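You operate a simulated robot arm through the tools that you are given. There is no shell and no other tool.

You run a simulated robot arm. Do the job below in one go: nothing can be reset, and whatever is moved stays where it is left.

JOB
Wet the white rag at the cleaner dish, wipe the white square and the red ring clean.
Fine: the square is wiped with cleaner on the rag; put the rag back; leave the other ring as it is. What is to be rubbed or washed off counts as gone when no trace of it is left.

Only the result counts: the job must be done as asked and must still hold three seconds after the hand-in. Knocking over, shifting, dropping, spilling or breaking anything else fails it.

ROBOT AND FRAMES
A 7-joint arm with a fingered hand, fixed in place. Base frame: the origin is at the foot of the arm, x ahead of it, y to its left, z up. Units: cm, degrees, N and s.
Its first joint turns from -166.0 to 166.0 degrees. Payload 3.7 kg.
The TCP is the grasp point between the finger pads, 2.5 cm short of the fingertips. In the tool frame z runs along the fingers and y along their closing line. The gripper opens to 8.8 cm. The gripper's body begins 2.9 cm behind the TCP. The gripper is a hand of 5 fingers: y runs from the thumb to the fingers, the wrist lies at [-1.3, -10.6, -17.4] in the tool frame, and closing takes about 1.5 s.
Orientation is told as [roll, pitch, yaw] about the base's x, y, z axes, in that order, counted from this pose: with the fingers straight down and the wrist toward the robot, the tool's x, y and z point along [0, 1, 0], [1, 0, 0] and [0, 0, -1] of the base frame.

CONTROLS
- The arm moves only by the tool jog_arm. Its argument "deltas" is a list of rows, each an object (a shift or turn left out is 0, a gripper value left out holds the last) with "travel": the shift along the base's x, y, z in m, a list of three; "rot": the turn, a rotation vector about the base's x, y, z in degrees, a list of three. In form: [{"travel": [dx, dy, dz], "rot": [rx, ry, rz]}, ...]. A call has 1 to 20 rows; each row shifts and turns the commanded pose from where the row before left it. "fingers" is the opening, from 0 (shut) to 1 (fully open), set as the call begins (left out, the last holds). Rows are played at 5 a second. More than 5 cm and 8.6 degrees between two rows, or a gripper value outside its range, and nothing of the call is played. Where a pose cannot be reached the arm comes as near as it can. A force on the tool above 40 N (or 10 N above the force at the start of the call, whichever is more), or a blocked arm, ends the call early, and 0.2 s more pass. The fingers move at their own pace (about 10.8 cm/s each) and stop on an object; they squeeze with about 31 N. The grip force told is the motor's: it shows also when the fingers shut on nothing. Time passes only in rows, and 0.2 s behind the last, so rows that do not move let the fingers close. It gives the time, the measured TCP pose, the force on the tool (base axes), the opening and the grip force at its end, in the units of the frame above (readings bear some noise), with the torque about the TCP (base axes, N m) and any sound that the robot's microphone picked up.
- Cameras (640 x 400 px; columns grow to the right, rows downward): "scene" is fixed at [3.5, 49.88, 136.64]; the picture's right is [0.01, -1.00, 0.00], its down [-0.67, -0.00, -0.74] and it looks along [0.74, 0.00, -0.67] (base axes); focal length 317 px, centre (320, 200). "wrist" rides on the gripper at [5.9, -7.9, -10.5] in the tool frame; the picture's right is [-0.73, 0.32, -0.61], its down [-0.62, -0.68, 0.38] and it looks along [-0.29, 0.66, 0.70] (tool axes); focal length 234 px, centre (320, 200). There is no depth. A picture from a camera that has moved, and an enlarged one, comes with that camera's place and axes in the base frame and with its lens. The place of the scene camera against the robot may be out by one fixed shift of up to 1.8 cm in any direction.
- capture(camera): a new picture of that camera. It takes no simulated time.
- set_fingers(index, middle, ring, little, thumb_bend, thumb_turn): sets how far each is bent, from 0 (flat) to 1 (curled in); at 0.3 the hand is open as for a grip, at 0.7 the pads meet at the TCP. One left out holds its place. A second passes; each finger stops where it meets its share of the squeeze, and holds until it gets a number again. A gripper value or a shape takes the hand back. It gives what a move gives, with no picture; readings hold the bend of each and the force on index, middle, ring, little, thumb and palm. thumb_turn goes from beside the hand (0) to across from the fingers (1), as for a grip.
- preshape(shape): the hand has 5 fingers and takes this shape, open, in about a second: jaw (thumb against the fingers, like two jaws); tri (thumb and two fingers); tip (a fingertip pinch); poke (one finger out to press); point (the index stretched); flat (the hand flat); cup (the hand cupped); fist (a fist). The gripper value then closes the fingers along that shape, each until it touches; the sizes above hold for jaw. It gives what a move gives, with no picture.
- zoom(camera, box): a new picture of the part [left, top, right, bottom] of that camera's present view, enlarged. It takes no simulated time.
- close_job(): hands the job in; it is judged then, once.

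Places have to be worked out from the pictures, the camera data and where the tool is seen. Open the gripper and draw the arm clear of the work before you hand the job in, unless the task says otherwise.

The tools are called as a command line: name --argument value ..., lists and objects as JSON in quotes. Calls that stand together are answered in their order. jog_arm: Moves the arm, as the interface text tells. Its arguments: {"type":"object","properties":{"deltas":{"type":"array"},"fingers":{"type":"number"}},"required":["deltas"]} The other tools are called the same way: preshape (shape) gives the hand a shape; set_fingers (index, middle, ring, little, thumb_bend, thumb_turn) moves the fingers one by one; capture (camera) takes a picture; zoom (camera, box) takes an enlarged picture of a part of a camera's view; close_job () hands the job in.

At the start:

```text
clock: 0.0
ee_pos: [35.57, 31.12, 113.96]
orientation: [-0.5, 0.1, -0.8]
force: [-0.2, 0.1, -0.2]
torque: [0.01, 0.01, 0.0]
grip_width: 8.76
grip_force: 0.0
shape: jaw
bend: [0.3, 0.3, 0.3, 0.3, 0.3, 0.98]
finger forces: [0.1, 0.0, 0.0, 0.0, 0.1, 0.1]
```

scene: 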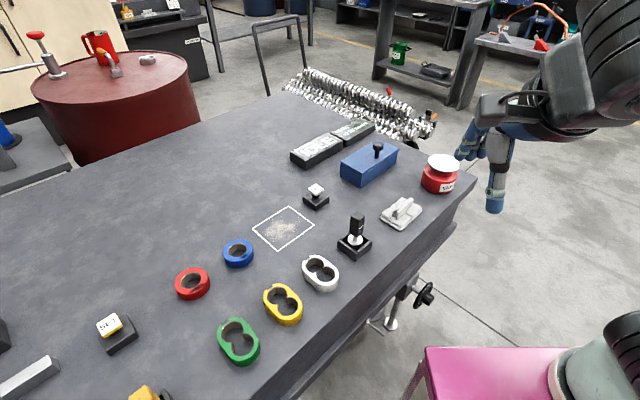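
wrist: 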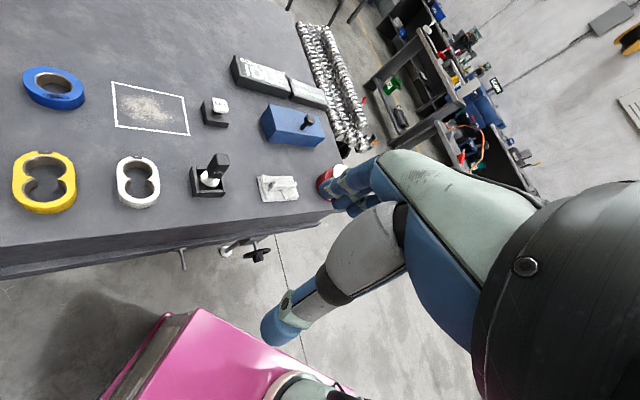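

I start by enlarging the scene view to identify the rag, the cleaner dish, the square and the rings.

zoom --camera "scene" --box '[360, 130, 480, 240]'

zoom --camera "scene" --box '[160, 180, 360, 310]'

zoom --camera "scene" --box '[280, 110, 480, 240]'

zoom --camera "scene" --box '[0, 250, 300, 400]'

```text
3.64 times, centred on (420, 185) of scene
camera zoom: at [3.5, 49.88, 136.64], right [0.01, -1.0, 0.0], down [-0.67, 0.0, -0.74], along [0.74, 0.0, -0.67], focal length 1153 px, centre (-44, 254)
```

zoom: 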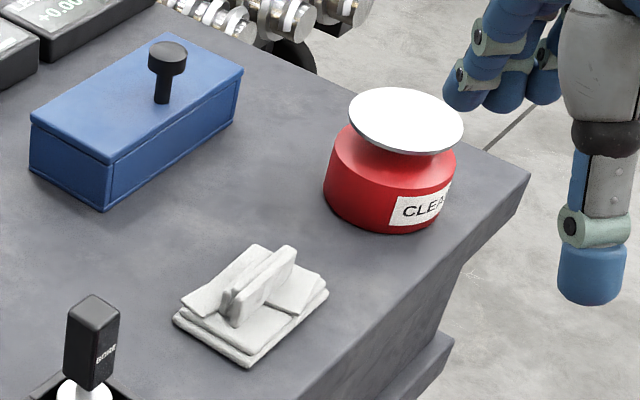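

```text
3.08 times, centred on (260, 245) of scene
camera zoom: at [3.5, 49.88, 136.64], right [0.01, -1.0, 0.0], down [-0.67, 0.0, -0.74], along [0.74, 0.0, -0.67], focal length 976 px, centre (505, 62)
```

zoom: 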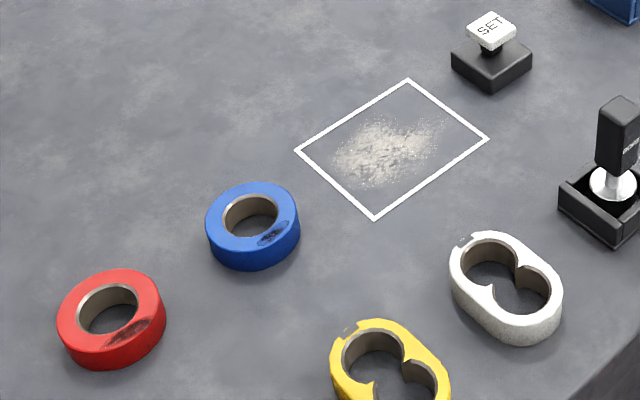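

```text
3.08 times, centred on (380, 175) of scene
camera zoom: at [3.5, 49.88, 136.64], right [0.01, -1.0, 0.0], down [-0.67, 0.0, -0.74], along [0.74, 0.0, -0.67], focal length 976 px, centre (135, 277)
```

zoom: 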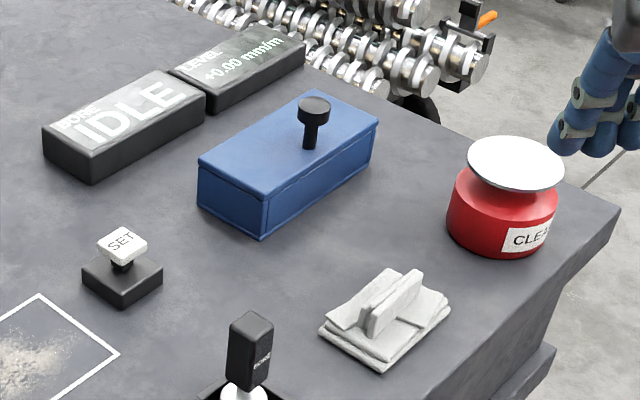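

```text
2.13 times, centred on (150, 325) of scene
camera zoom: at [3.5, 49.88, 136.64], right [0.01, -1.0, 0.0], down [-0.67, 0.0, -0.74], along [0.74, 0.0, -0.67], focal length 677 px, centre (683, -67)
```

zoom: 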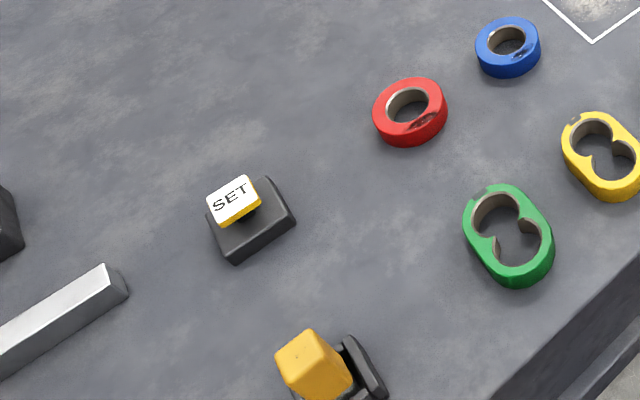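

The rag is a folded pad with an upright fin at about (65, 28), the cleaner pump dish is near (78, 14), the square near (59, 60) and the red ring near (41, 77). The table top is at about z = 76. I move above the rag while turning the hand so that it will close across the fin.

jog_arm --deltas '[{"travel": [0.037, -0.004, -0.01], "rot": [0, 0, 6.75]}, {"travel": [0.037, -0.004, -0.01], "rot": [0, 0, 6.75]}, {"travel": [0.037, -0.004, -0.015], "rot": [0, 0, 6.75]}, {"travel": [0.037, -0.004, -0.015], "rot": [0, 0, 6.75]}, {"travel": [0.037, -0.004, -0.02], "rot": [0, 0, 6.75]}, {"travel": [0.037, -0.004, -0.02], "rot": [0, 0, 6.75]}, {"travel": [0.037, -0.004, -0.02], "rot": [0, 0, 6.75]}, {"travel": [0.035, -0.003, -0.02], "rot": [0, 0, 6.75]}, {}]' --fingers 1

capture --camera "wrist"

capture --camera "scene"

```text
clock: 2.0
ee_pos: [64.78, 28.02, 101.14]
orientation: [-0.5, 0.1, 53.4]
force: [-0.3, 0.6, -0.3]
torque: [-0.01, -0.03, 0.02]
grip_width: 8.77
grip_force: 0.1
shape: jaw
bend: [0.3, 0.3, 0.3, 0.3, 0.3, 0.98]
finger forces: [0.1, 0.0, 0.0, 0.1, 0.0, 0.1]
```

```text
taken
camera wrist: at [55.32, 25.25, 111.68], right [0.77, -0.17, 0.61], down [0.09, -0.92, -0.38], along [0.63, 0.35, -0.69], focal length 234 px, centre (320, 200)
```

wrist: 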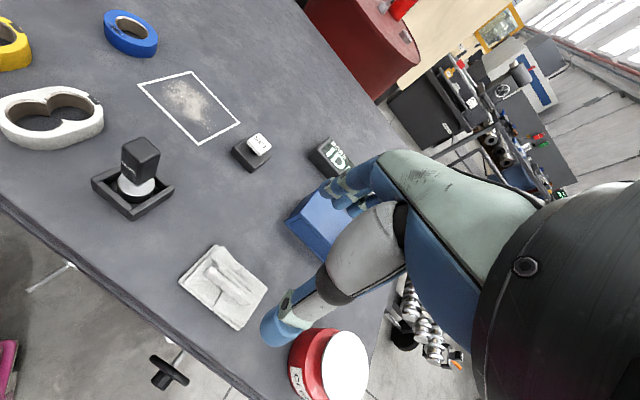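

```text
taken
```

scene: 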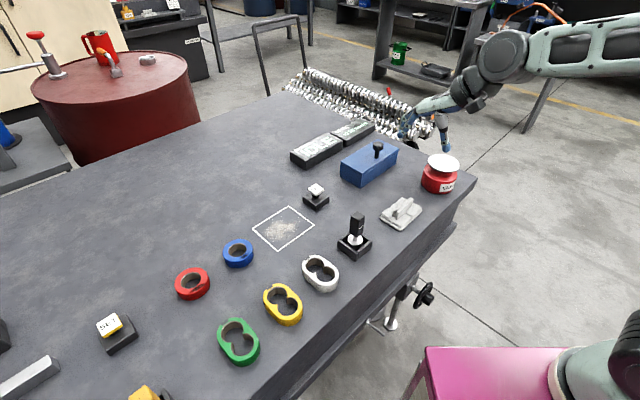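

The wrist views put the table at about z = 74. I enlarge the rag, and the dish beside it, to place the fin.

zoom --camera "wrist" --box '[150, 220, 310, 350]'

zoom --camera "scene" --box '[370, 140, 480, 240]'

zoom --camera "wrist" --box '[230, 270, 390, 400]'

```text
3.08 times, centred on (230, 285) of wrist
camera zoom: at [55.32, 25.25, 111.68], right [0.77, -0.17, 0.61], down [0.09, -0.92, -0.38], along [0.63, 0.35, -0.69], focal length 720 px, centre (597, -62)
```

zoom: 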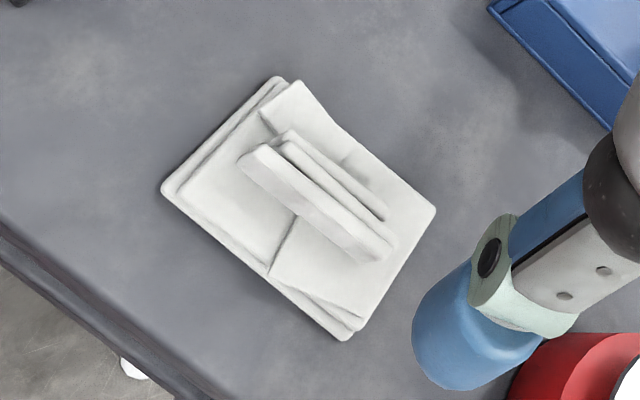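

```text
4.00 times, centred on (425, 190) of scene
camera zoom: at [3.5, 49.88, 136.64], right [0.01, -1.0, 0.0], down [-0.67, 0.0, -0.74], along [0.74, 0.0, -0.67], focal length 1269 px, centre (-100, 240)
```

zoom: 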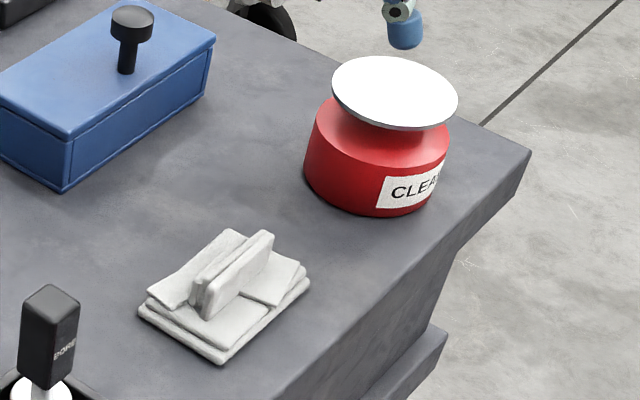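

```text
3.08 times, centred on (310, 335) of wrist
camera zoom: at [55.32, 25.25, 111.68], right [0.77, -0.17, 0.61], down [0.09, -0.92, -0.38], along [0.63, 0.35, -0.69], focal length 720 px, centre (351, -215)
```

zoom: 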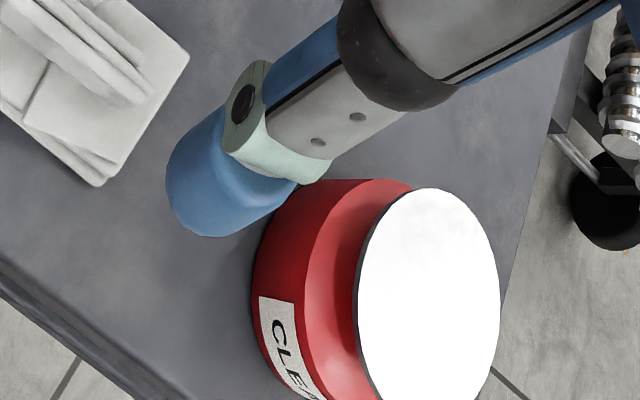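

The rag's slab is centred at (67.6, 28.0) with its long side at azimuth about -43°, and the fin top is at about z = 78. The dish plate is at about (80.2, 14.8, 83). I turn to yaw 46 and come down to just above the fin.

jog_arm --deltas '[{"travel": [0.006, 0.0005, -0.03], "rot": [0, 0, -3.7]}, {"travel": [0.006, 0.0005, -0.03], "rot": [0, 0, -3.7]}, {"travel": [0.006, 0.0005, -0.03]}, {"travel": [0.0072, 0.0003, -0.03]}, {"travel": [0, 0, -0.02]}, {"travel": [0, 0, -0.015]}, {}]'

capture --camera "wrist"

zoom --camera "scene" --box '[350, 130, 470, 240]'

```text
clock: 3.6
ee_pos: [67.43, 28.1, 85.44]
orientation: [-0.5, 0.0, 45.8]
force: [-0.5, 0.1, 0.5]
torque: [0.0, -0.02, 0.03]
grip_width: 8.79
grip_force: 0.1
shape: jaw
bend: [0.3, 0.3, 0.3, 0.3, 0.3, 0.98]
finger forces: [0.0, 0.0, 0.1, 0.0, 0.0, 0.0]
```

```text
taken
camera wrist: at [57.64, 26.81, 95.99], right [0.74, -0.27, 0.61], down [-0.02, -0.93, -0.38], along [0.67, 0.26, -0.69], focal length 234 px, centre (320, 200)
```

wrist: 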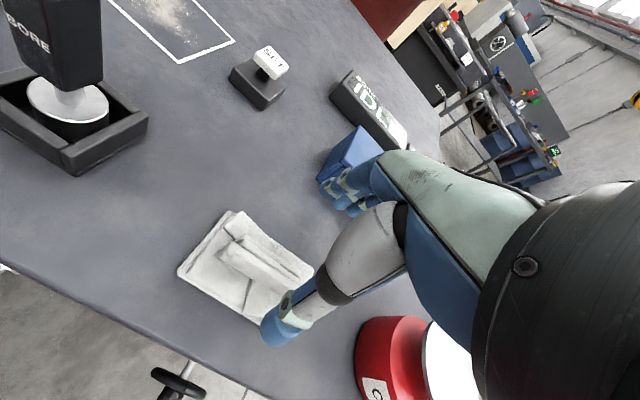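

```text
3.64 times, centred on (410, 185) of scene
camera zoom: at [3.5, 49.88, 136.64], right [0.01, -1.0, 0.0], down [-0.67, 0.0, -0.74], along [0.74, 0.0, -0.67], focal length 1153 px, centre (-7, 254)
```

zoom: 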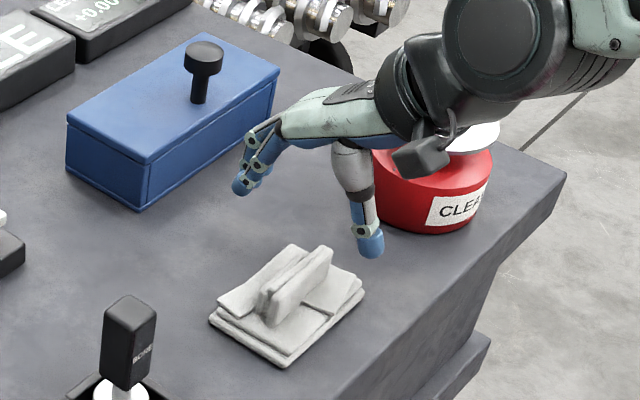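

The hand straddles the fin line as expected. I enlarge the wrist view to re-measure the fin before descending.

zoom --camera "wrist" --box '[160, 190, 360, 350]'

```text
2.50 times, centred on (260, 270) of wrist
camera zoom: at [57.64, 26.81, 95.99], right [0.74, -0.27, 0.61], down [-0.02, -0.93, -0.38], along [0.67, 0.26, -0.69], focal length 585 px, centre (470, 25)
```

zoom: 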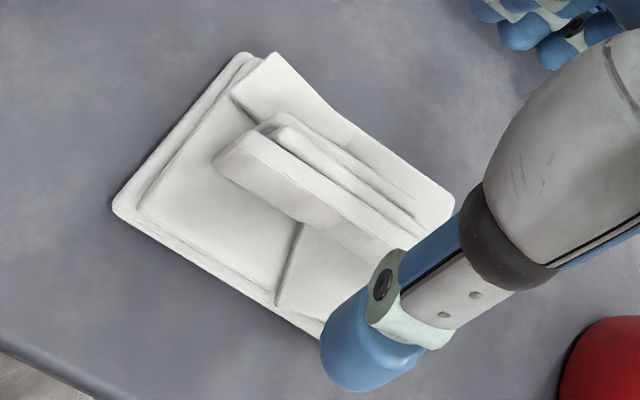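

The fin's centre line passes through (67.5, 28.2) with its top at z ≈ 78, matching the TCP. I descend to z ≈ 78.3 with the fingers open.

jog_arm --deltas '[{"travel": [0, 0, -0.02]}, {"travel": [0, 0, -0.02]}, {"travel": [0, 0, -0.015]}, {"travel": [0, 0.001, -0.01]}, {"travel": [0, 0, -0.006]}, {}]'

capture --camera "wrist"

zoom --camera "scene" --box '[350, 130, 470, 240]'

```text
clock: 5.0
ee_pos: [67.25, 28.19, 78.38]
orientation: [-0.5, 0.1, 46.0]
force: [0.1, -0.2, -0.1]
torque: [0.02, 0.0, 0.01]
grip_width: 8.78
grip_force: 0.1
shape: jaw
bend: [0.3, 0.3, 0.3, 0.3, 0.3, 0.98]
finger forces: [0.0, 0.1, 0.0, 0.0, 0.1, 0.0]
```

```text
taken
camera wrist: at [57.59, 26.73, 88.98], right [0.74, -0.27, 0.61], down [-0.02, -0.93, -0.38], along [0.67, 0.26, -0.69], focal length 234 px, centre (320, 200)
```

wrist: 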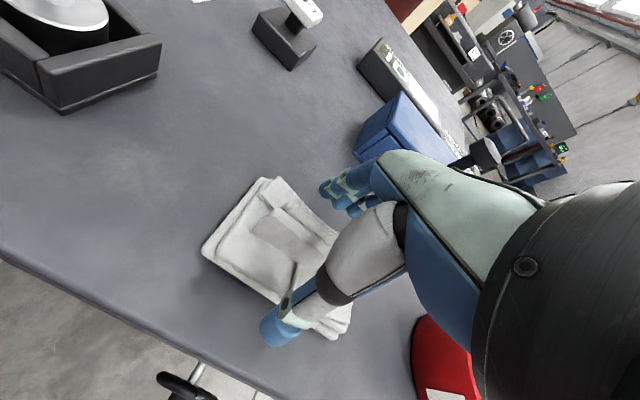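

```text
3.64 times, centred on (410, 185) of scene
camera zoom: at [3.5, 49.88, 136.64], right [0.01, -1.0, 0.0], down [-0.67, 0.0, -0.74], along [0.74, 0.0, -0.67], focal length 1153 px, centre (-7, 254)
```

zoom: 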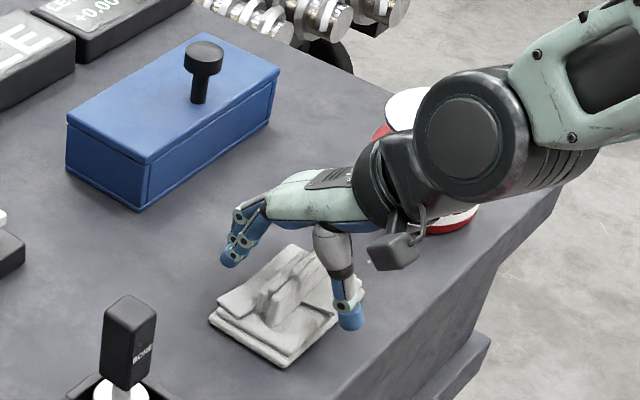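

The fin stands between thumb and fingers with no contact force. I close the hand and let it settle.

jog_arm --deltas '[{}, {}, {}, {}, {}, {}, {}, {}, {}, {}]' --fingers 0

capture --camera "wrist"

zoom --camera "scene" --box '[350, 130, 470, 240]'

```text
clock: 7.2
ee_pos: [67.24, 28.21, 78.53]
orientation: [-0.5, 0.0, 45.9]
force: [-0.7, -0.4, 0.4]
torque: [0.03, -0.02, 0.02]
grip_width: 1.45
grip_force: 31.6
shape: jaw
bend: [0.73, 0.62, 0.65, 0.71, 0.75, 1.0]
finger forces: [18.5, 6.7, 3.1, 0.0, 28.3, 0.0]
```

```text
taken
camera wrist: at [57.6, 26.73, 88.98], right [0.74, -0.27, 0.61], down [-0.02, -0.93, -0.38], along [0.67, 0.26, -0.69], focal length 234 px, centre (320, 200)
```

wrist: 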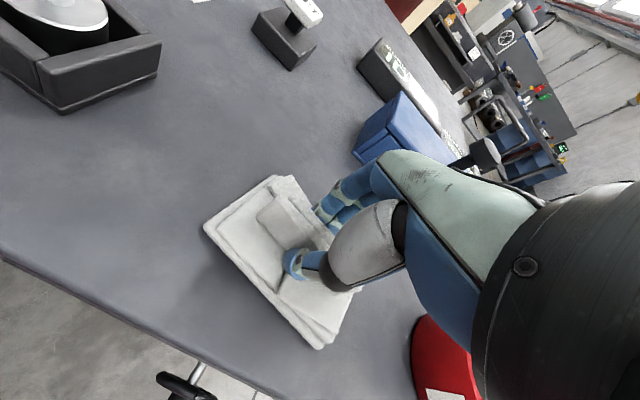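

```text
3.64 times, centred on (410, 185) of scene
camera zoom: at [3.5, 49.88, 136.64], right [0.01, -1.0, 0.0], down [-0.67, 0.0, -0.74], along [0.74, 0.0, -0.67], focal length 1153 px, centre (-7, 254)
```

zoom: 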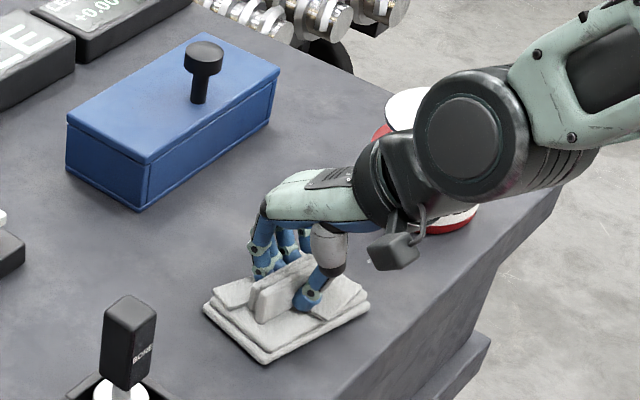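

The fin is gripped at about 31 N, with a width of 1.45 cm. I lift straight up to check that the rag hangs well.

jog_arm --deltas '[{"travel": [0, 0, 0.01]}, {"travel": [0, 0, 0.02]}, {"travel": [0, 0, 0.03]}, {"travel": [0, 0, 0.04]}, {"travel": [0, 0, 0.04]}, {}]'

capture --camera "wrist"

capture --camera "scene"

zoom --camera "scene" --box '[350, 110, 470, 220]'

```text
clock: 8.6
ee_pos: [67.24, 28.23, 92.59]
orientation: [-0.5, 0.1, 45.9]
force: [-0.3, -0.5, -0.4]
torque: [0.02, 0.05, -0.01]
grip_width: 1.39
grip_force: 30.3
shape: jaw
bend: [0.73, 0.62, 0.71, 0.71, 0.75, 0.99]
finger forces: [19.0, 6.3, 2.9, 0.0, 28.4, 0.0]
```

```text
taken
camera wrist: at [57.58, 26.8, 103.05], right [0.74, -0.27, 0.61], down [-0.02, -0.93, -0.38], along [0.67, 0.26, -0.69], focal length 234 px, centre (320, 200)
```

wrist: 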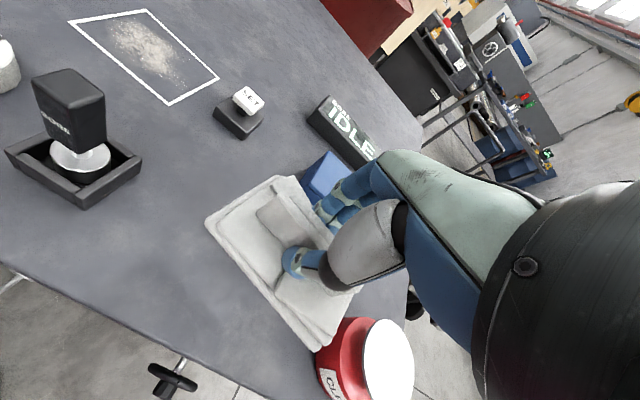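

```text
taken
```

scene: 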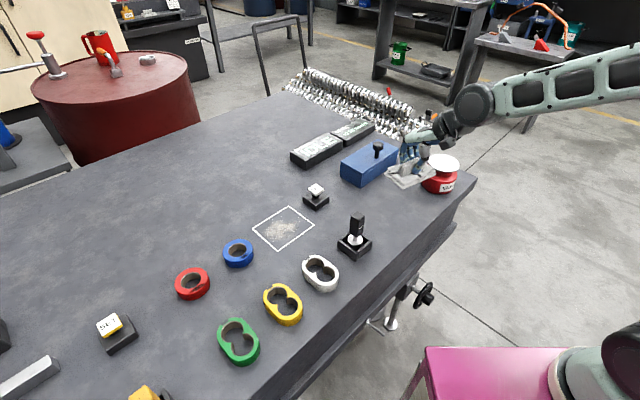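

```text
3.64 times, centred on (410, 165) of scene
camera zoom: at [3.5, 49.88, 136.64], right [0.01, -1.0, 0.0], down [-0.67, 0.0, -0.74], along [0.74, 0.0, -0.67], focal length 1153 px, centre (-7, 327)
```

zoom: 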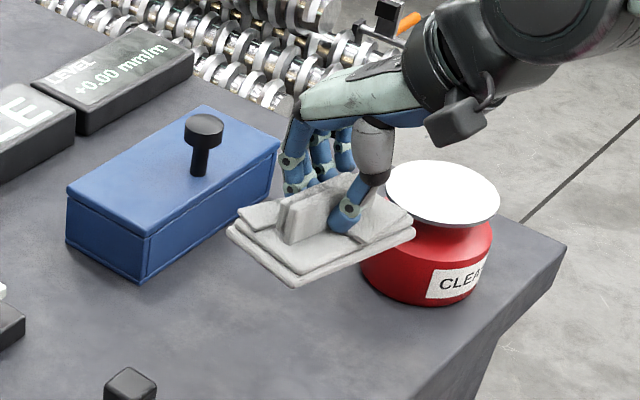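

The rag is held rigidly, centred on the TCP but twisted about -14° from where it lay (I will compensate when putting it back). I carry it over the cleaner dish at a height that clears the plate.

jog_arm --deltas '[{"travel": [0.026, -0.0268, 0.003]}, {"travel": [0.026, -0.0268, 0]}, {"travel": [0.026, -0.0268, 0]}, {"travel": [0.026, -0.0268, 0]}, {"travel": [0.0255, -0.0268, 0]}, {}, {}]'

capture --camera "wrist"

zoom --camera "scene" --box '[370, 90, 510, 220]'

```text
clock: 10.2
ee_pos: [80.13, 14.81, 92.75]
orientation: [-0.5, 0.2, 46.0]
force: [0.9, 0.1, -1.1]
torque: [0.03, 0.04, 0.02]
grip_width: 1.4
grip_force: 30.8
shape: jaw
bend: [0.73, 0.62, 0.71, 0.71, 0.75, 0.99]
finger forces: [19.1, 6.2, 3.0, 0.1, 28.2, 0.0]
```

```text
taken
camera wrist: at [70.45, 13.38, 103.21], right [0.74, -0.27, 0.61], down [-0.02, -0.93, -0.38], along [0.67, 0.26, -0.69], focal length 234 px, centre (320, 200)
```

wrist: 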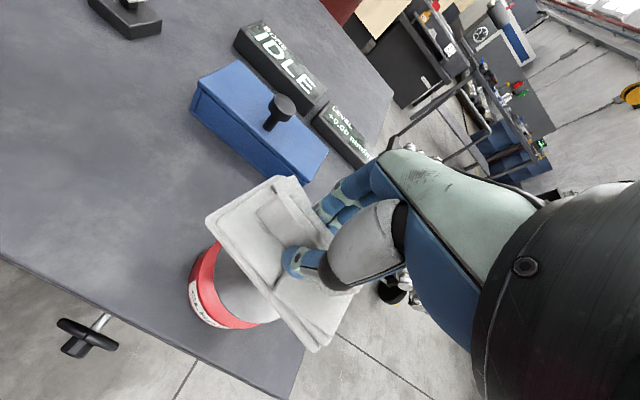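

```text
3.08 times, centred on (440, 155) of scene
camera zoom: at [3.5, 49.88, 136.64], right [0.01, -1.0, 0.0], down [-0.67, 0.0, -0.74], along [0.74, 0.0, -0.67], focal length 976 px, centre (-49, 338)
```

zoom: 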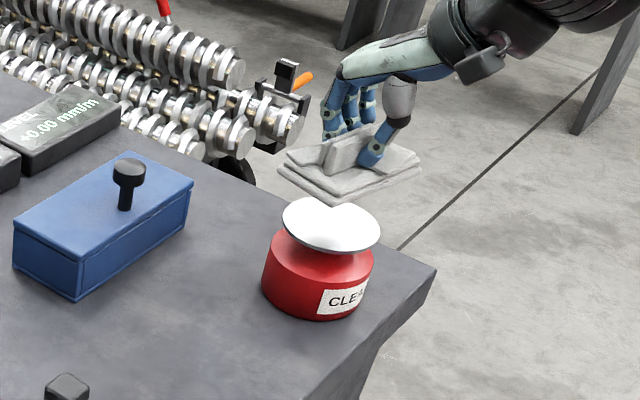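

The plate centre refines to about (80.9, 14.4, 82.3). I shift slightly and descend slowly until the rag meets the plate.

jog_arm --deltas '[{"travel": [0.007, -0.004, -0.01]}, {"travel": [0, 0, -0.015]}, {"travel": [0, 0, -0.01]}, {"travel": [0, 0, -0.005]}, {"travel": [0, 0, -0.003]}, {"travel": [0, 0, -0.003]}, {}]'

zoom --camera "scene" --box '[370, 90, 510, 220]'

```text
clock: 11.8
ee_pos: [80.98, 14.45, 88.09]
orientation: [-0.5, 0.1, 45.9]
force: [-0.3, 0.5, -1.1]
torque: [0.01, 0.01, 0.0]
grip_width: 1.41
grip_force: 30.7
shape: jaw
bend: [0.73, 0.62, 0.71, 0.71, 0.75, 0.99]
finger forces: [19.2, 6.3, 2.9, 0.0, 28.3, 0.0]
```

```text
3.08 times, centred on (440, 155) of scene
camera zoom: at [3.5, 49.88, 136.64], right [0.01, -1.0, 0.0], down [-0.67, 0.0, -0.74], along [0.74, 0.0, -0.67], focal length 976 px, centre (-49, 338)
```

zoom: 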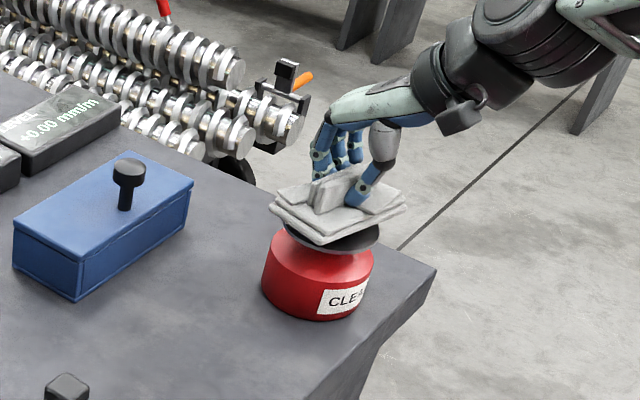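

There is no contact yet, and the rag hovers just above the plate. I continue in 2 mm steps.

jog_arm --deltas '[{"travel": [0, 0, -0.002]}, {"travel": [0, 0, -0.002]}, {"travel": [0, 0, -0.002]}, {}]'

jog_arm --deltas '[{"travel": [0, 0, -0.002]}, {"travel": [0, 0, -0.002]}, {}]'

```text
clock: 12.8
ee_pos: [81.06, 14.37, 87.55]
orientation: [-0.5, 0.1, 45.9]
force: [-0.1, 0.2, -1.6]
torque: [0.01, 0.01, 0.0]
grip_width: 1.41
grip_force: 31.3
shape: jaw
bend: [0.73, 0.62, 0.71, 0.71, 0.75, 0.99]
finger forces: [19.2, 6.1, 3.0, 0.0, 28.3, 0.1]
```

```text
clock: 13.6
ee_pos: [81.1, 14.51, 86.91]
orientation: [-0.5, 0.1, 45.9]
force: [0.0, -0.1, 0.1]
torque: [-0.01, -0.02, -0.01]
grip_width: 1.43
grip_force: 31.3
shape: jaw
bend: [0.73, 0.62, 0.71, 0.71, 0.75, 0.99]
finger forces: [19.2, 6.1, 2.9, 0.1, 28.2, 0.0]
```

Still no force at z = 86.9, so I go on in small steps.

jog_arm --deltas '[{"travel": [0, 0, -0.002]}, {"travel": [0, 0, -0.002]}, {}]'

zoom --camera "scene" --box '[390, 110, 490, 210]'

```text
clock: 14.4
ee_pos: [81.19, 14.58, 86.59]
orientation: [-0.5, 0.1, 45.9]
force: [0.4, -0.4, -0.1]
torque: [0.0, -0.03, -0.01]
grip_width: 1.41
grip_force: 30.7
shape: jaw
bend: [0.73, 0.62, 0.68, 0.71, 0.75, 0.99]
finger forces: [19.3, 6.1, 3.0, 0.0, 28.4, 0.0]
```

```text
4.00 times, centred on (440, 160) of scene
camera zoom: at [3.5, 49.88, 136.64], right [0.01, -1.0, 0.0], down [-0.67, 0.0, -0.74], along [0.74, 0.0, -0.67], focal length 1269 px, centre (-160, 360)
```

zoom: 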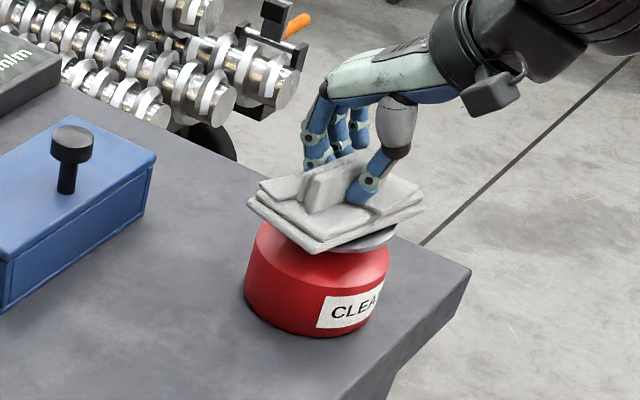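

The plate seems to start moving with the rag, with negligible force. I keep pressing and watch the force.

jog_arm --deltas '[{"travel": [0, 0, -0.002]}, {"travel": [0, 0, -0.002]}, {}]'

jog_arm --deltas '[{"travel": [0, 0, -0.002]}, {"travel": [0, 0, -0.002]}, {}]'

zoom --camera "scene" --box '[390, 110, 490, 210]'

```text
clock: 15.2
ee_pos: [81.06, 14.32, 86.14]
orientation: [-0.4, 0.0, 45.9]
force: [0.2, 0.1, 0.1]
torque: [0.01, -0.02, 0.03]
grip_width: 1.42
grip_force: 30.3
shape: jaw
bend: [0.73, 0.62, 0.68, 0.71, 0.75, 0.99]
finger forces: [19.5, 6.4, 3.0, 0.1, 28.4, 0.0]
```

```text
clock: 16.0
ee_pos: [80.89, 14.39, 85.81]
orientation: [-0.4, 0.1, 45.9]
force: [0.2, -0.2, 1.6]
torque: [0.02, 0.0, 0.02]
grip_width: 1.41
grip_force: 31.0
shape: jaw
bend: [0.73, 0.62, 0.68, 0.71, 0.75, 0.99]
finger forces: [19.3, 6.4, 2.9, 0.1, 28.7, 0.0]
```

```text
4.00 times, centred on (440, 160) of scene
camera zoom: at [3.5, 49.88, 136.64], right [0.01, -1.0, 0.0], down [-0.67, 0.0, -0.74], along [0.74, 0.0, -0.67], focal length 1269 px, centre (-160, 360)
```

zoom: 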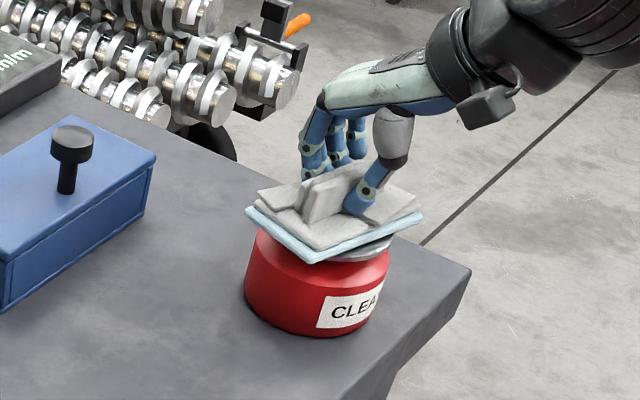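

The rag's underside has turned bluish: it is wet with cleaner. I lift clear of the dish and check.

jog_arm --deltas '[{"travel": [0, 0, 0.005]}, {"travel": [0, 0, 0.015]}, {"travel": [0, 0, 0.03]}, {"travel": [0, 0, 0.04]}, {}]'

capture --camera "wrist"

zoom --camera "scene" --box '[370, 70, 510, 210]'

```text
clock: 17.2
ee_pos: [81.19, 14.68, 94.67]
orientation: [-0.5, 0.0, 45.9]
force: [0.3, -0.2, -0.9]
torque: [0.01, 0.01, -0.01]
grip_width: 1.41
grip_force: 31.4
shape: jaw
bend: [0.73, 0.62, 0.69, 0.71, 0.75, 0.98]
finger forces: [19.5, 6.1, 3.0, 0.1, 28.4, 0.0]
```

```text
taken
camera wrist: at [71.4, 13.23, 105.32], right [0.74, -0.27, 0.61], down [-0.02, -0.93, -0.38], along [0.67, 0.26, -0.69], focal length 234 px, centre (320, 200)
```

wrist: 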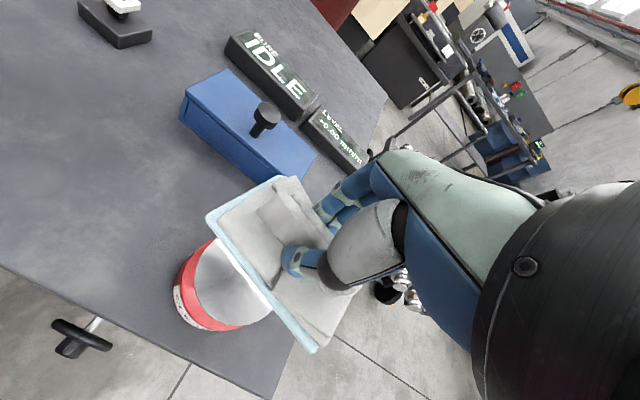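

```text
2.86 times, centred on (440, 140) of scene
camera zoom: at [3.5, 49.88, 136.64], right [0.01, -1.0, 0.0], down [-0.67, 0.0, -0.74], along [0.74, 0.0, -0.67], focal length 906 px, centre (-23, 371)
```

zoom: 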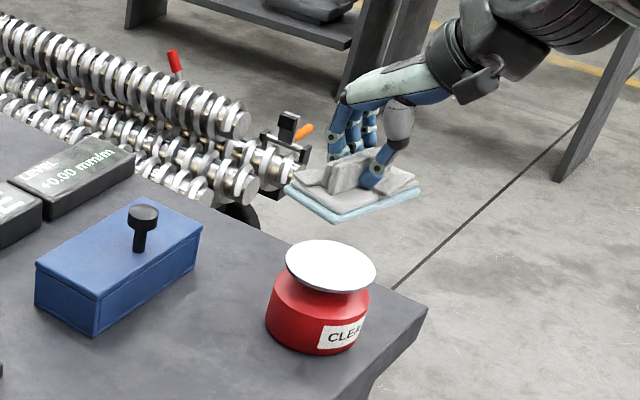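

The wet bottom face shows light blue and the dish stands as before. I carry the rag high over to the square, turning +14° so that the rag lies parallel to its sides.

jog_arm --deltas '[{"travel": [-0.015, 0.0384, 0], "rot": [0, 0, 1.17]}, {"travel": [-0.015, 0.0384, 0], "rot": [0, 0, 1.17]}, {"travel": [-0.015, 0.0384, 0], "rot": [0, 0, 1.17]}, {"travel": [-0.015, 0.0384, 0], "rot": [0, 0, 1.17]}, {"travel": [-0.015, 0.0384, 0], "rot": [0, 0, 1.17]}, {"travel": [-0.015, 0.0384, 0], "rot": [0, 0, 1.17]}, {"travel": [-0.015, 0.0384, 0], "rot": [0, 0, 1.17]}, {"travel": [-0.015, 0.0384, 0], "rot": [0, 0, 1.17]}, {"travel": [-0.015, 0.0384, 0], "rot": [0, 0, 1.17]}, {"travel": [-0.015, 0.0384, 0], "rot": [0, 0, 1.17]}, {"travel": [-0.015, 0.0384, -0.01], "rot": [0, 0, 1.17]}, {"travel": [-0.015, 0.0384, -0.02], "rot": [0, 0, 1.17]}, {}, {}]'

capture --camera "wrist"

capture --camera "scene"

zoom --camera "scene" --box '[190, 150, 390, 280]'

```text
clock: 20.2
ee_pos: [62.98, 60.71, 91.92]
orientation: [-0.5, 0.1, 59.9]
force: [0.4, -0.3, -1.4]
torque: [-0.02, 0.02, -0.01]
grip_width: 1.4
grip_force: 30.8
shape: jaw
bend: [0.73, 0.63, 0.69, 0.71, 0.75, 0.98]
finger forces: [19.5, 5.9, 2.8, 0.1, 28.3, 0.1]
```

```text
taken
camera wrist: at [54.0, 56.92, 102.41], right [0.79, -0.08, 0.61], down [0.2, -0.9, -0.38], along [0.58, 0.42, -0.69], focal length 234 px, centre (320, 200)
```

wrist: 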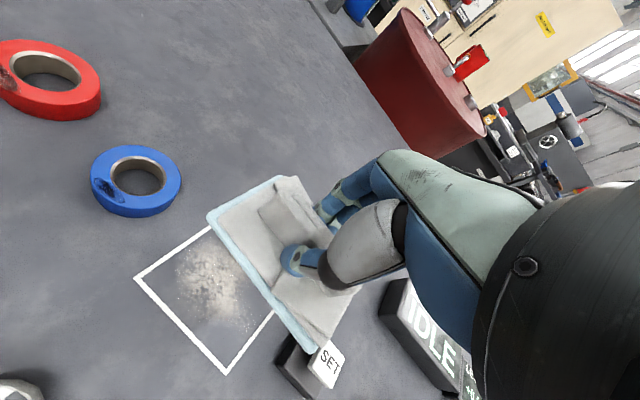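

```text
taken
```

scene: 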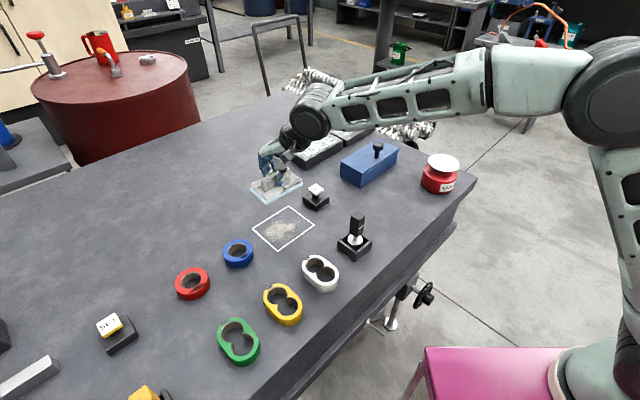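

```text
3.08 times, centred on (290, 215) of scene
camera zoom: at [3.5, 49.88, 136.64], right [0.01, -1.0, 0.0], down [-0.67, 0.0, -0.74], along [0.74, 0.0, -0.67], focal length 976 px, centre (412, 154)
```

zoom: 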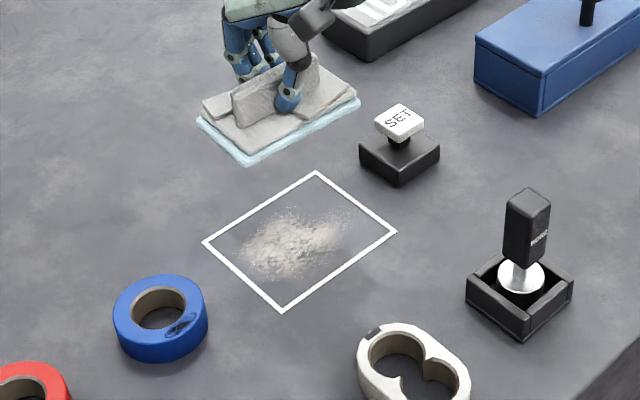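

The square's centre works out to (63.0, 60.3) with sides about 13.1 × 11 cm along azimuths -46° and 44°, so the rag now lies parallel to it, directly above. I descend to just above the table.

jog_arm --deltas '[{"travel": [0, -0.002, -0.03]}, {"travel": [0, 0, -0.03]}, {"travel": [0, 0, -0.03]}, {"travel": [0, 0, -0.02]}, {"travel": [0, 0, -0.01]}, {"travel": [0, 0, -0.005]}, {}]'

zoom --camera "scene" --box '[190, 150, 390, 280]'

capture --camera "wrist"

```text
clock: 21.8
ee_pos: [63.1, 60.46, 79.29]
orientation: [-0.5, 0.1, 59.9]
force: [0.3, -0.3, 0.2]
torque: [0.01, 0.0, -0.01]
grip_width: 1.39
grip_force: 30.8
shape: jaw
bend: [0.73, 0.63, 0.69, 0.71, 0.76, 0.98]
finger forces: [19.7, 5.9, 2.7, 0.0, 28.3, 0.0]
```

```text
3.08 times, centred on (290, 215) of scene
camera zoom: at [3.5, 49.88, 136.64], right [0.01, -1.0, 0.0], down [-0.67, 0.0, -0.74], along [0.74, 0.0, -0.67], focal length 976 px, centre (412, 154)
```

zoom: 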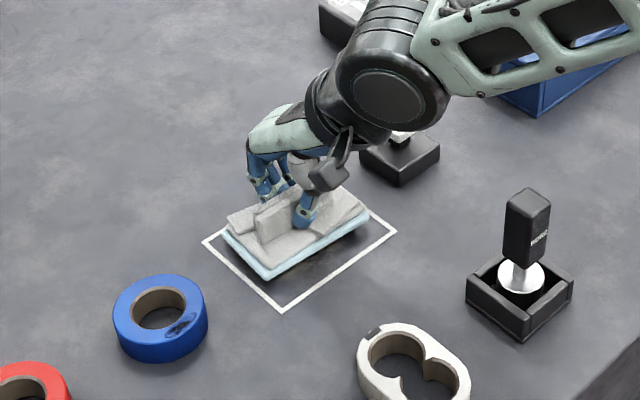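

```text
taken
camera wrist: at [53.94, 56.61, 89.86], right [0.79, -0.08, 0.61], down [0.2, -0.9, -0.38], along [0.58, 0.42, -0.69], focal length 234 px, centre (320, 200)
```

wrist: 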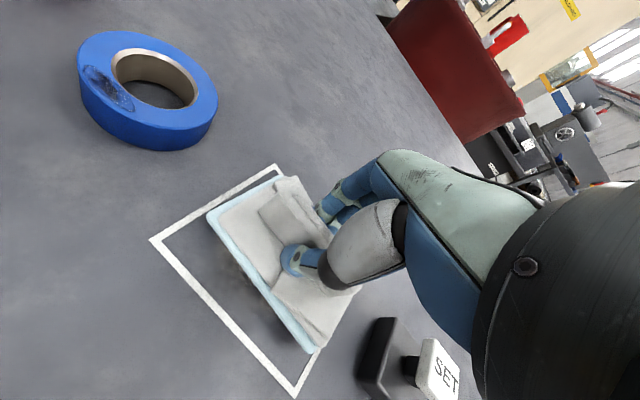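

The rag is parallel to and inside the frame, just above the table. I lower it in 1–2 mm steps until I feel contact.

jog_arm --deltas '[{"travel": [0, 0, -0.002]}, {"travel": [0, 0, -0.002]}, {"travel": [0, 0, -0.002]}, {}]'

jog_arm --deltas '[{"travel": [0, 0, -0.002]}, {"travel": [0, 0, -0.002]}, {}]'

```text
clock: 22.8
ee_pos: [63.15, 60.41, 78.7]
orientation: [-0.5, 0.2, 60.0]
force: [-0.3, 0.5, 0.4]
torque: [0.02, 0.02, 0.01]
grip_width: 1.38
grip_force: 31.4
shape: jaw
bend: [0.73, 0.63, 0.69, 0.71, 0.76, 0.98]
finger forces: [19.6, 6.1, 2.7, 0.1, 28.3, 0.0]
```

```text
clock: 23.6
ee_pos: [63.04, 60.36, 78.28]
orientation: [-0.6, 0.2, 59.9]
force: [0.1, -1.5, 3.0]
torque: [0.01, -0.04, 0.0]
grip_width: 1.41
grip_force: 30.2
shape: jaw
bend: [0.73, 0.63, 0.69, 0.71, 0.75, 0.98]
finger forces: [19.4, 6.2, 2.4, 0.1, 29.1, 0.0]
```

Contact is felt at z ≈ 78.3 with about 3 N. I press 1 mm more and wipe in a meander over the whole square.

jog_arm --deltas '[{"travel": [0, 0, -0.001]}, {"travel": [-0.0129, 0.0005, 0]}, {"travel": [-0.0129, 0.0005, 0]}, {"travel": [-0.0129, 0.0005, 0]}, {"travel": [0.01104, -0.01152, 0]}, {"travel": [0.01104, -0.01152, 0]}, {"travel": [0.01104, -0.01152, 0]}, {"travel": [0.00972, 0.0093, 0]}, {"travel": [-0.01104, 0.01152, 0]}, {"travel": [-0.01104, 0.01152, 0]}, {"travel": [-0.01104, 0.01152, 0]}, {}]'

zoom --camera "scene" --box '[190, 150, 390, 280]'

capture --camera "wrist"

```text
clock: 26.2
ee_pos: [60.04, 61.46, 78.39]
orientation: [-0.5, 0.1, 59.9]
force: [2.8, -2.9, 8.9]
torque: [0.02, -0.05, -0.08]
grip_width: 1.43
grip_force: 30.7
shape: jaw
bend: [0.73, 0.63, 0.71, 0.71, 0.76, 0.98]
finger forces: [20.8, 7.2, 1.9, 0.0, 29.8, 0.0]
```

```text
3.08 times, centred on (290, 215) of scene
camera zoom: at [3.5, 49.88, 136.64], right [0.01, -1.0, 0.0], down [-0.67, 0.0, -0.74], along [0.74, 0.0, -0.67], focal length 976 px, centre (412, 154)
```

zoom: 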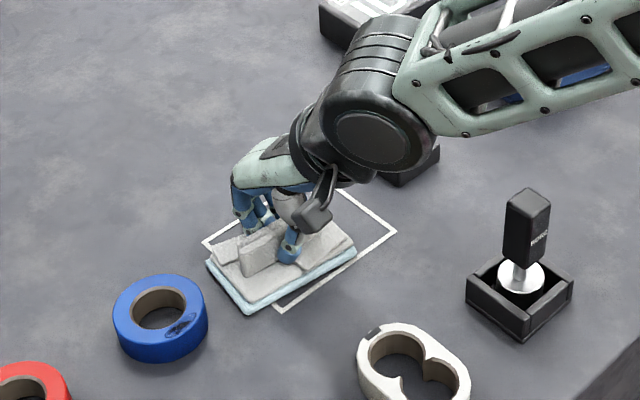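

```text
taken
camera wrist: at [51.02, 57.57, 88.84], right [0.79, -0.08, 0.61], down [0.2, -0.9, -0.38], along [0.59, 0.42, -0.69], focal length 234 px, centre (320, 200)
```

wrist: 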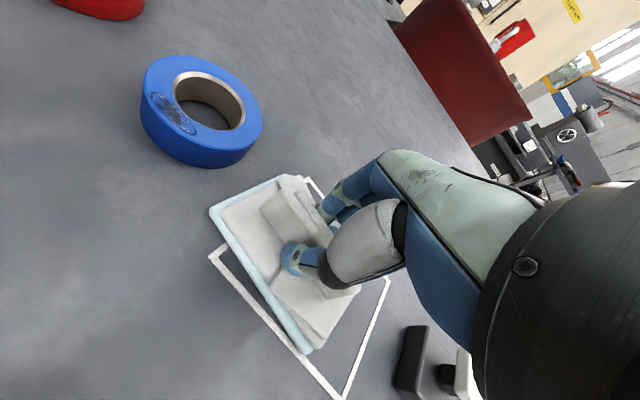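

The exposed area is already clean and the force is a steady 9 N. I continue the meander over the other half.

jog_arm --deltas '[{"travel": [0.00972, 0.0093, 0]}, {"travel": [0.01104, -0.01152, 0]}, {"travel": [0.01104, -0.01152, 0]}, {"travel": [0.01104, -0.01152, 0]}, {"travel": [0.00972, 0.0093, 0]}, {"travel": [-0.01104, 0.01152, 0]}, {"travel": [-0.01104, 0.01152, 0]}, {"travel": [-0.01104, 0.01152, 0]}, {"travel": [0.00972, 0.0093, 0]}, {"travel": [0.01104, -0.01152, 0]}, {"travel": [0.01104, -0.01152, 0]}, {"travel": [0.01104, -0.01152, 0]}, {}]'

zoom --camera "scene" --box '[190, 150, 390, 280]'

capture --camera "wrist"

```text
clock: 29.0
ee_pos: [66.41, 60.82, 78.18]
orientation: [-0.5, 0.1, 59.9]
force: [-0.4, 2.6, 6.7]
torque: [0.11, 0.0, -0.01]
grip_width: 1.47
grip_force: 31.4
shape: jaw
bend: [0.73, 0.63, 0.71, 0.71, 0.76, 0.97]
finger forces: [20.7, 7.2, 1.8, 0.0, 28.7, 0.0]
```

```text
3.08 times, centred on (290, 215) of scene
camera zoom: at [3.5, 49.88, 136.64], right [0.01, -1.0, 0.0], down [-0.67, 0.0, -0.74], along [0.74, 0.0, -0.67], focal length 976 px, centre (412, 154)
```

zoom: 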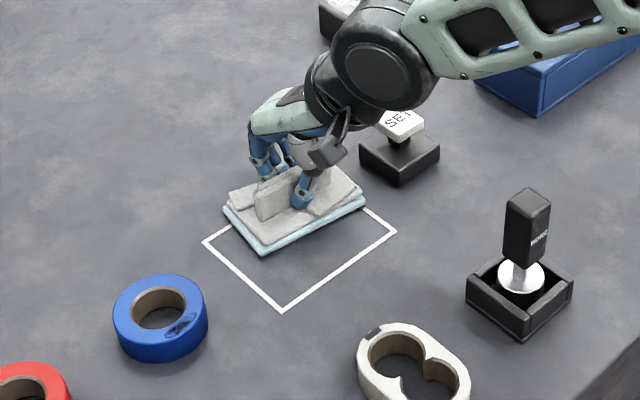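

```text
taken
camera wrist: at [57.33, 57.01, 88.84], right [0.79, -0.08, 0.61], down [0.2, -0.9, -0.38], along [0.59, 0.42, -0.69], focal length 234 px, centre (320, 200)
```

wrist: 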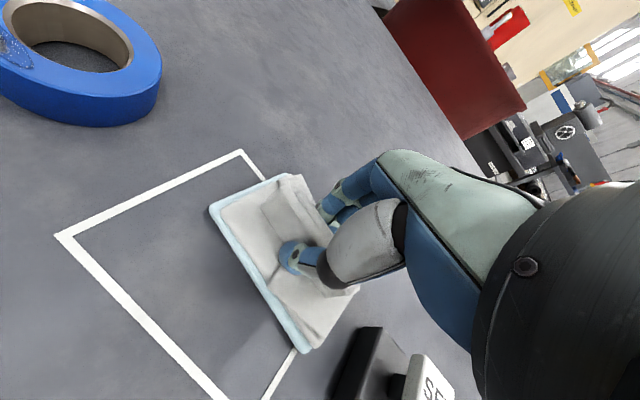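

The wiped part looks clean. I run a second full pass back over the square to take off any faint trace.

jog_arm --deltas '[{"travel": [-0.01104, 0.01152, 0]}, {"travel": [-0.01104, 0.01152, 0]}, {"travel": [-0.01104, 0.01152, 0]}, {"travel": [-0.00972, -0.0093, 0]}, {"travel": [0.01104, -0.01152, 0]}, {"travel": [0.01104, -0.01152, 0]}, {"travel": [0.01104, -0.01152, 0]}, {"travel": [-0.00972, -0.0093, 0]}, {"travel": [-0.01104, 0.01152, 0]}, {"travel": [-0.01104, 0.01152, 0]}, {"travel": [-0.01104, 0.01152, 0]}, {"travel": [-0.00972, -0.0093, 0]}, {"travel": [0.01104, -0.01152, 0]}, {"travel": [0.01104, -0.01152, 0]}, {"travel": [0.01104, -0.01152, 0]}, {"travel": [-0.00972, -0.0093, 0]}, {"travel": [-0.01104, 0.01152, 0]}, {"travel": [-0.01104, 0.01152, 0]}, {"travel": [-0.01104, 0.01152, 0]}, {}]'

jog_arm --deltas '[{"travel": [0, 0, 0.005]}, {"travel": [0, 0, 0.02]}, {"travel": [0, 0, 0.04]}, {"travel": [0, 0, 0.05]}, {"travel": [-0.01, 0.02, 0.04]}, {}]'

zoom --camera "scene" --box '[190, 150, 390, 280]'

capture --camera "wrist"

```text
clock: 33.2
ee_pos: [59.25, 60.51, 78.15]
orientation: [-0.5, 0.1, 59.9]
force: [0.7, -1.4, 2.8]
torque: [0.08, -0.06, 0.0]
grip_width: 1.49
grip_force: 31.0
shape: jaw
bend: [0.73, 0.63, 0.71, 0.71, 0.77, 0.97]
finger forces: [20.4, 6.6, 1.1, 0.0, 28.7, 0.1]
```

```text
clock: 34.6
ee_pos: [58.02, 62.77, 93.71]
orientation: [-0.5, 0.1, 60.0]
force: [-0.4, -0.2, -0.3]
torque: [0.0, 0.0, 0.01]
grip_width: 1.47
grip_force: 31.2
shape: jaw
bend: [0.73, 0.63, 0.71, 0.71, 0.77, 0.97]
finger forces: [20.1, 6.5, 1.5, 0.0, 28.1, 0.0]
```

```text
3.08 times, centred on (290, 215) of scene
camera zoom: at [3.5, 49.88, 136.64], right [0.01, -1.0, 0.0], down [-0.67, 0.0, -0.74], along [0.74, 0.0, -0.67], focal length 976 px, centre (412, 154)
```

zoom: 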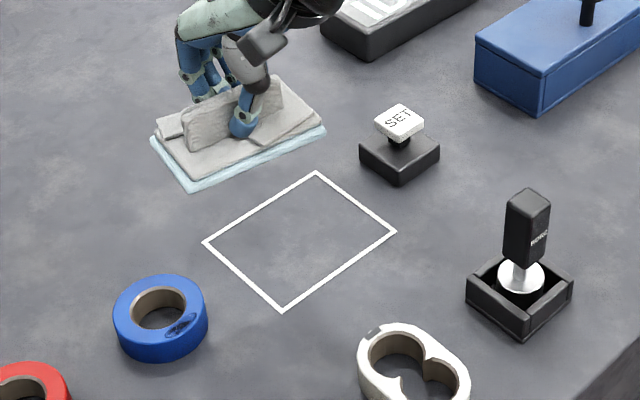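

```text
taken
camera wrist: at [49.02, 59.04, 104.32], right [0.79, -0.08, 0.61], down [0.2, -0.9, -0.38], along [0.58, 0.42, -0.69], focal length 234 px, centre (320, 200)
```

wrist: 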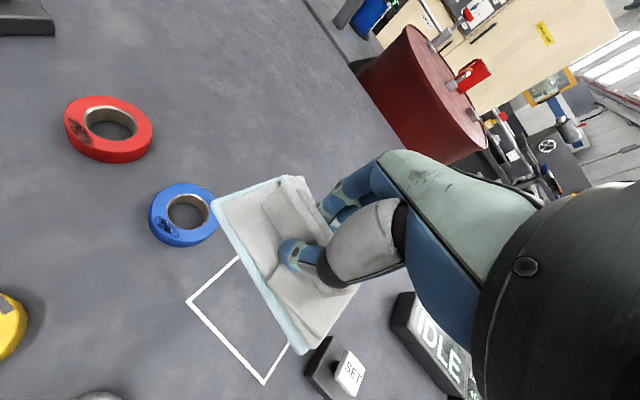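

The square is spotless. Next I enlarge the red ring in both views to locate the grime on it.

zoom --camera "wrist" --box '[40, 70, 240, 260]'

zoom --camera "scene" --box '[160, 225, 270, 315]'

```text
2.11 times, centred on (140, 165) of wrist
camera zoom: at [49.02, 59.04, 104.32], right [0.79, -0.08, 0.61], down [0.2, -0.9, -0.38], along [0.58, 0.42, -0.69], focal length 493 px, centre (699, 274)
```

zoom: 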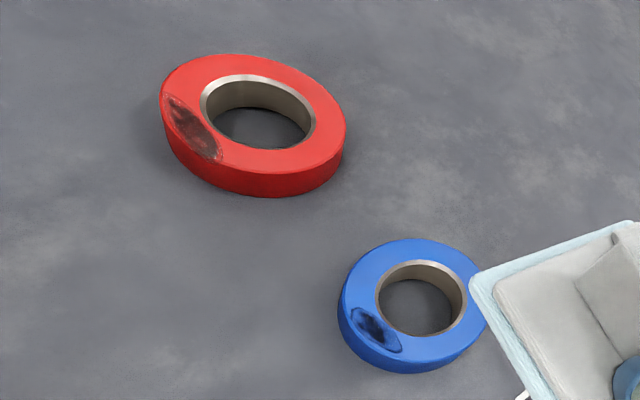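

```text
4.44 times, centred on (215, 270) of scene
camera zoom: at [3.5, 49.88, 136.64], right [0.01, -1.0, 0.0], down [-0.67, 0.0, -0.74], along [0.74, 0.0, -0.67], focal length 1410 px, centre (787, -111)
```

zoom: 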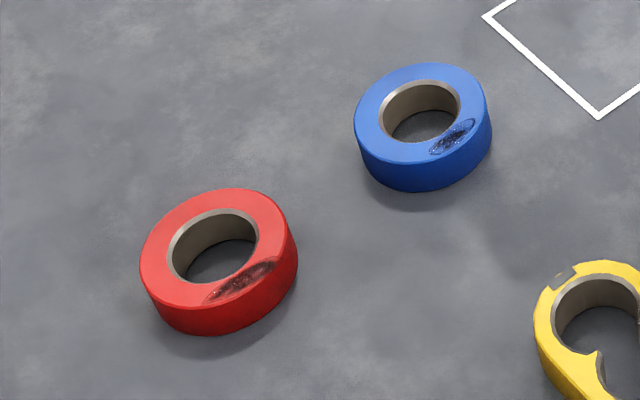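

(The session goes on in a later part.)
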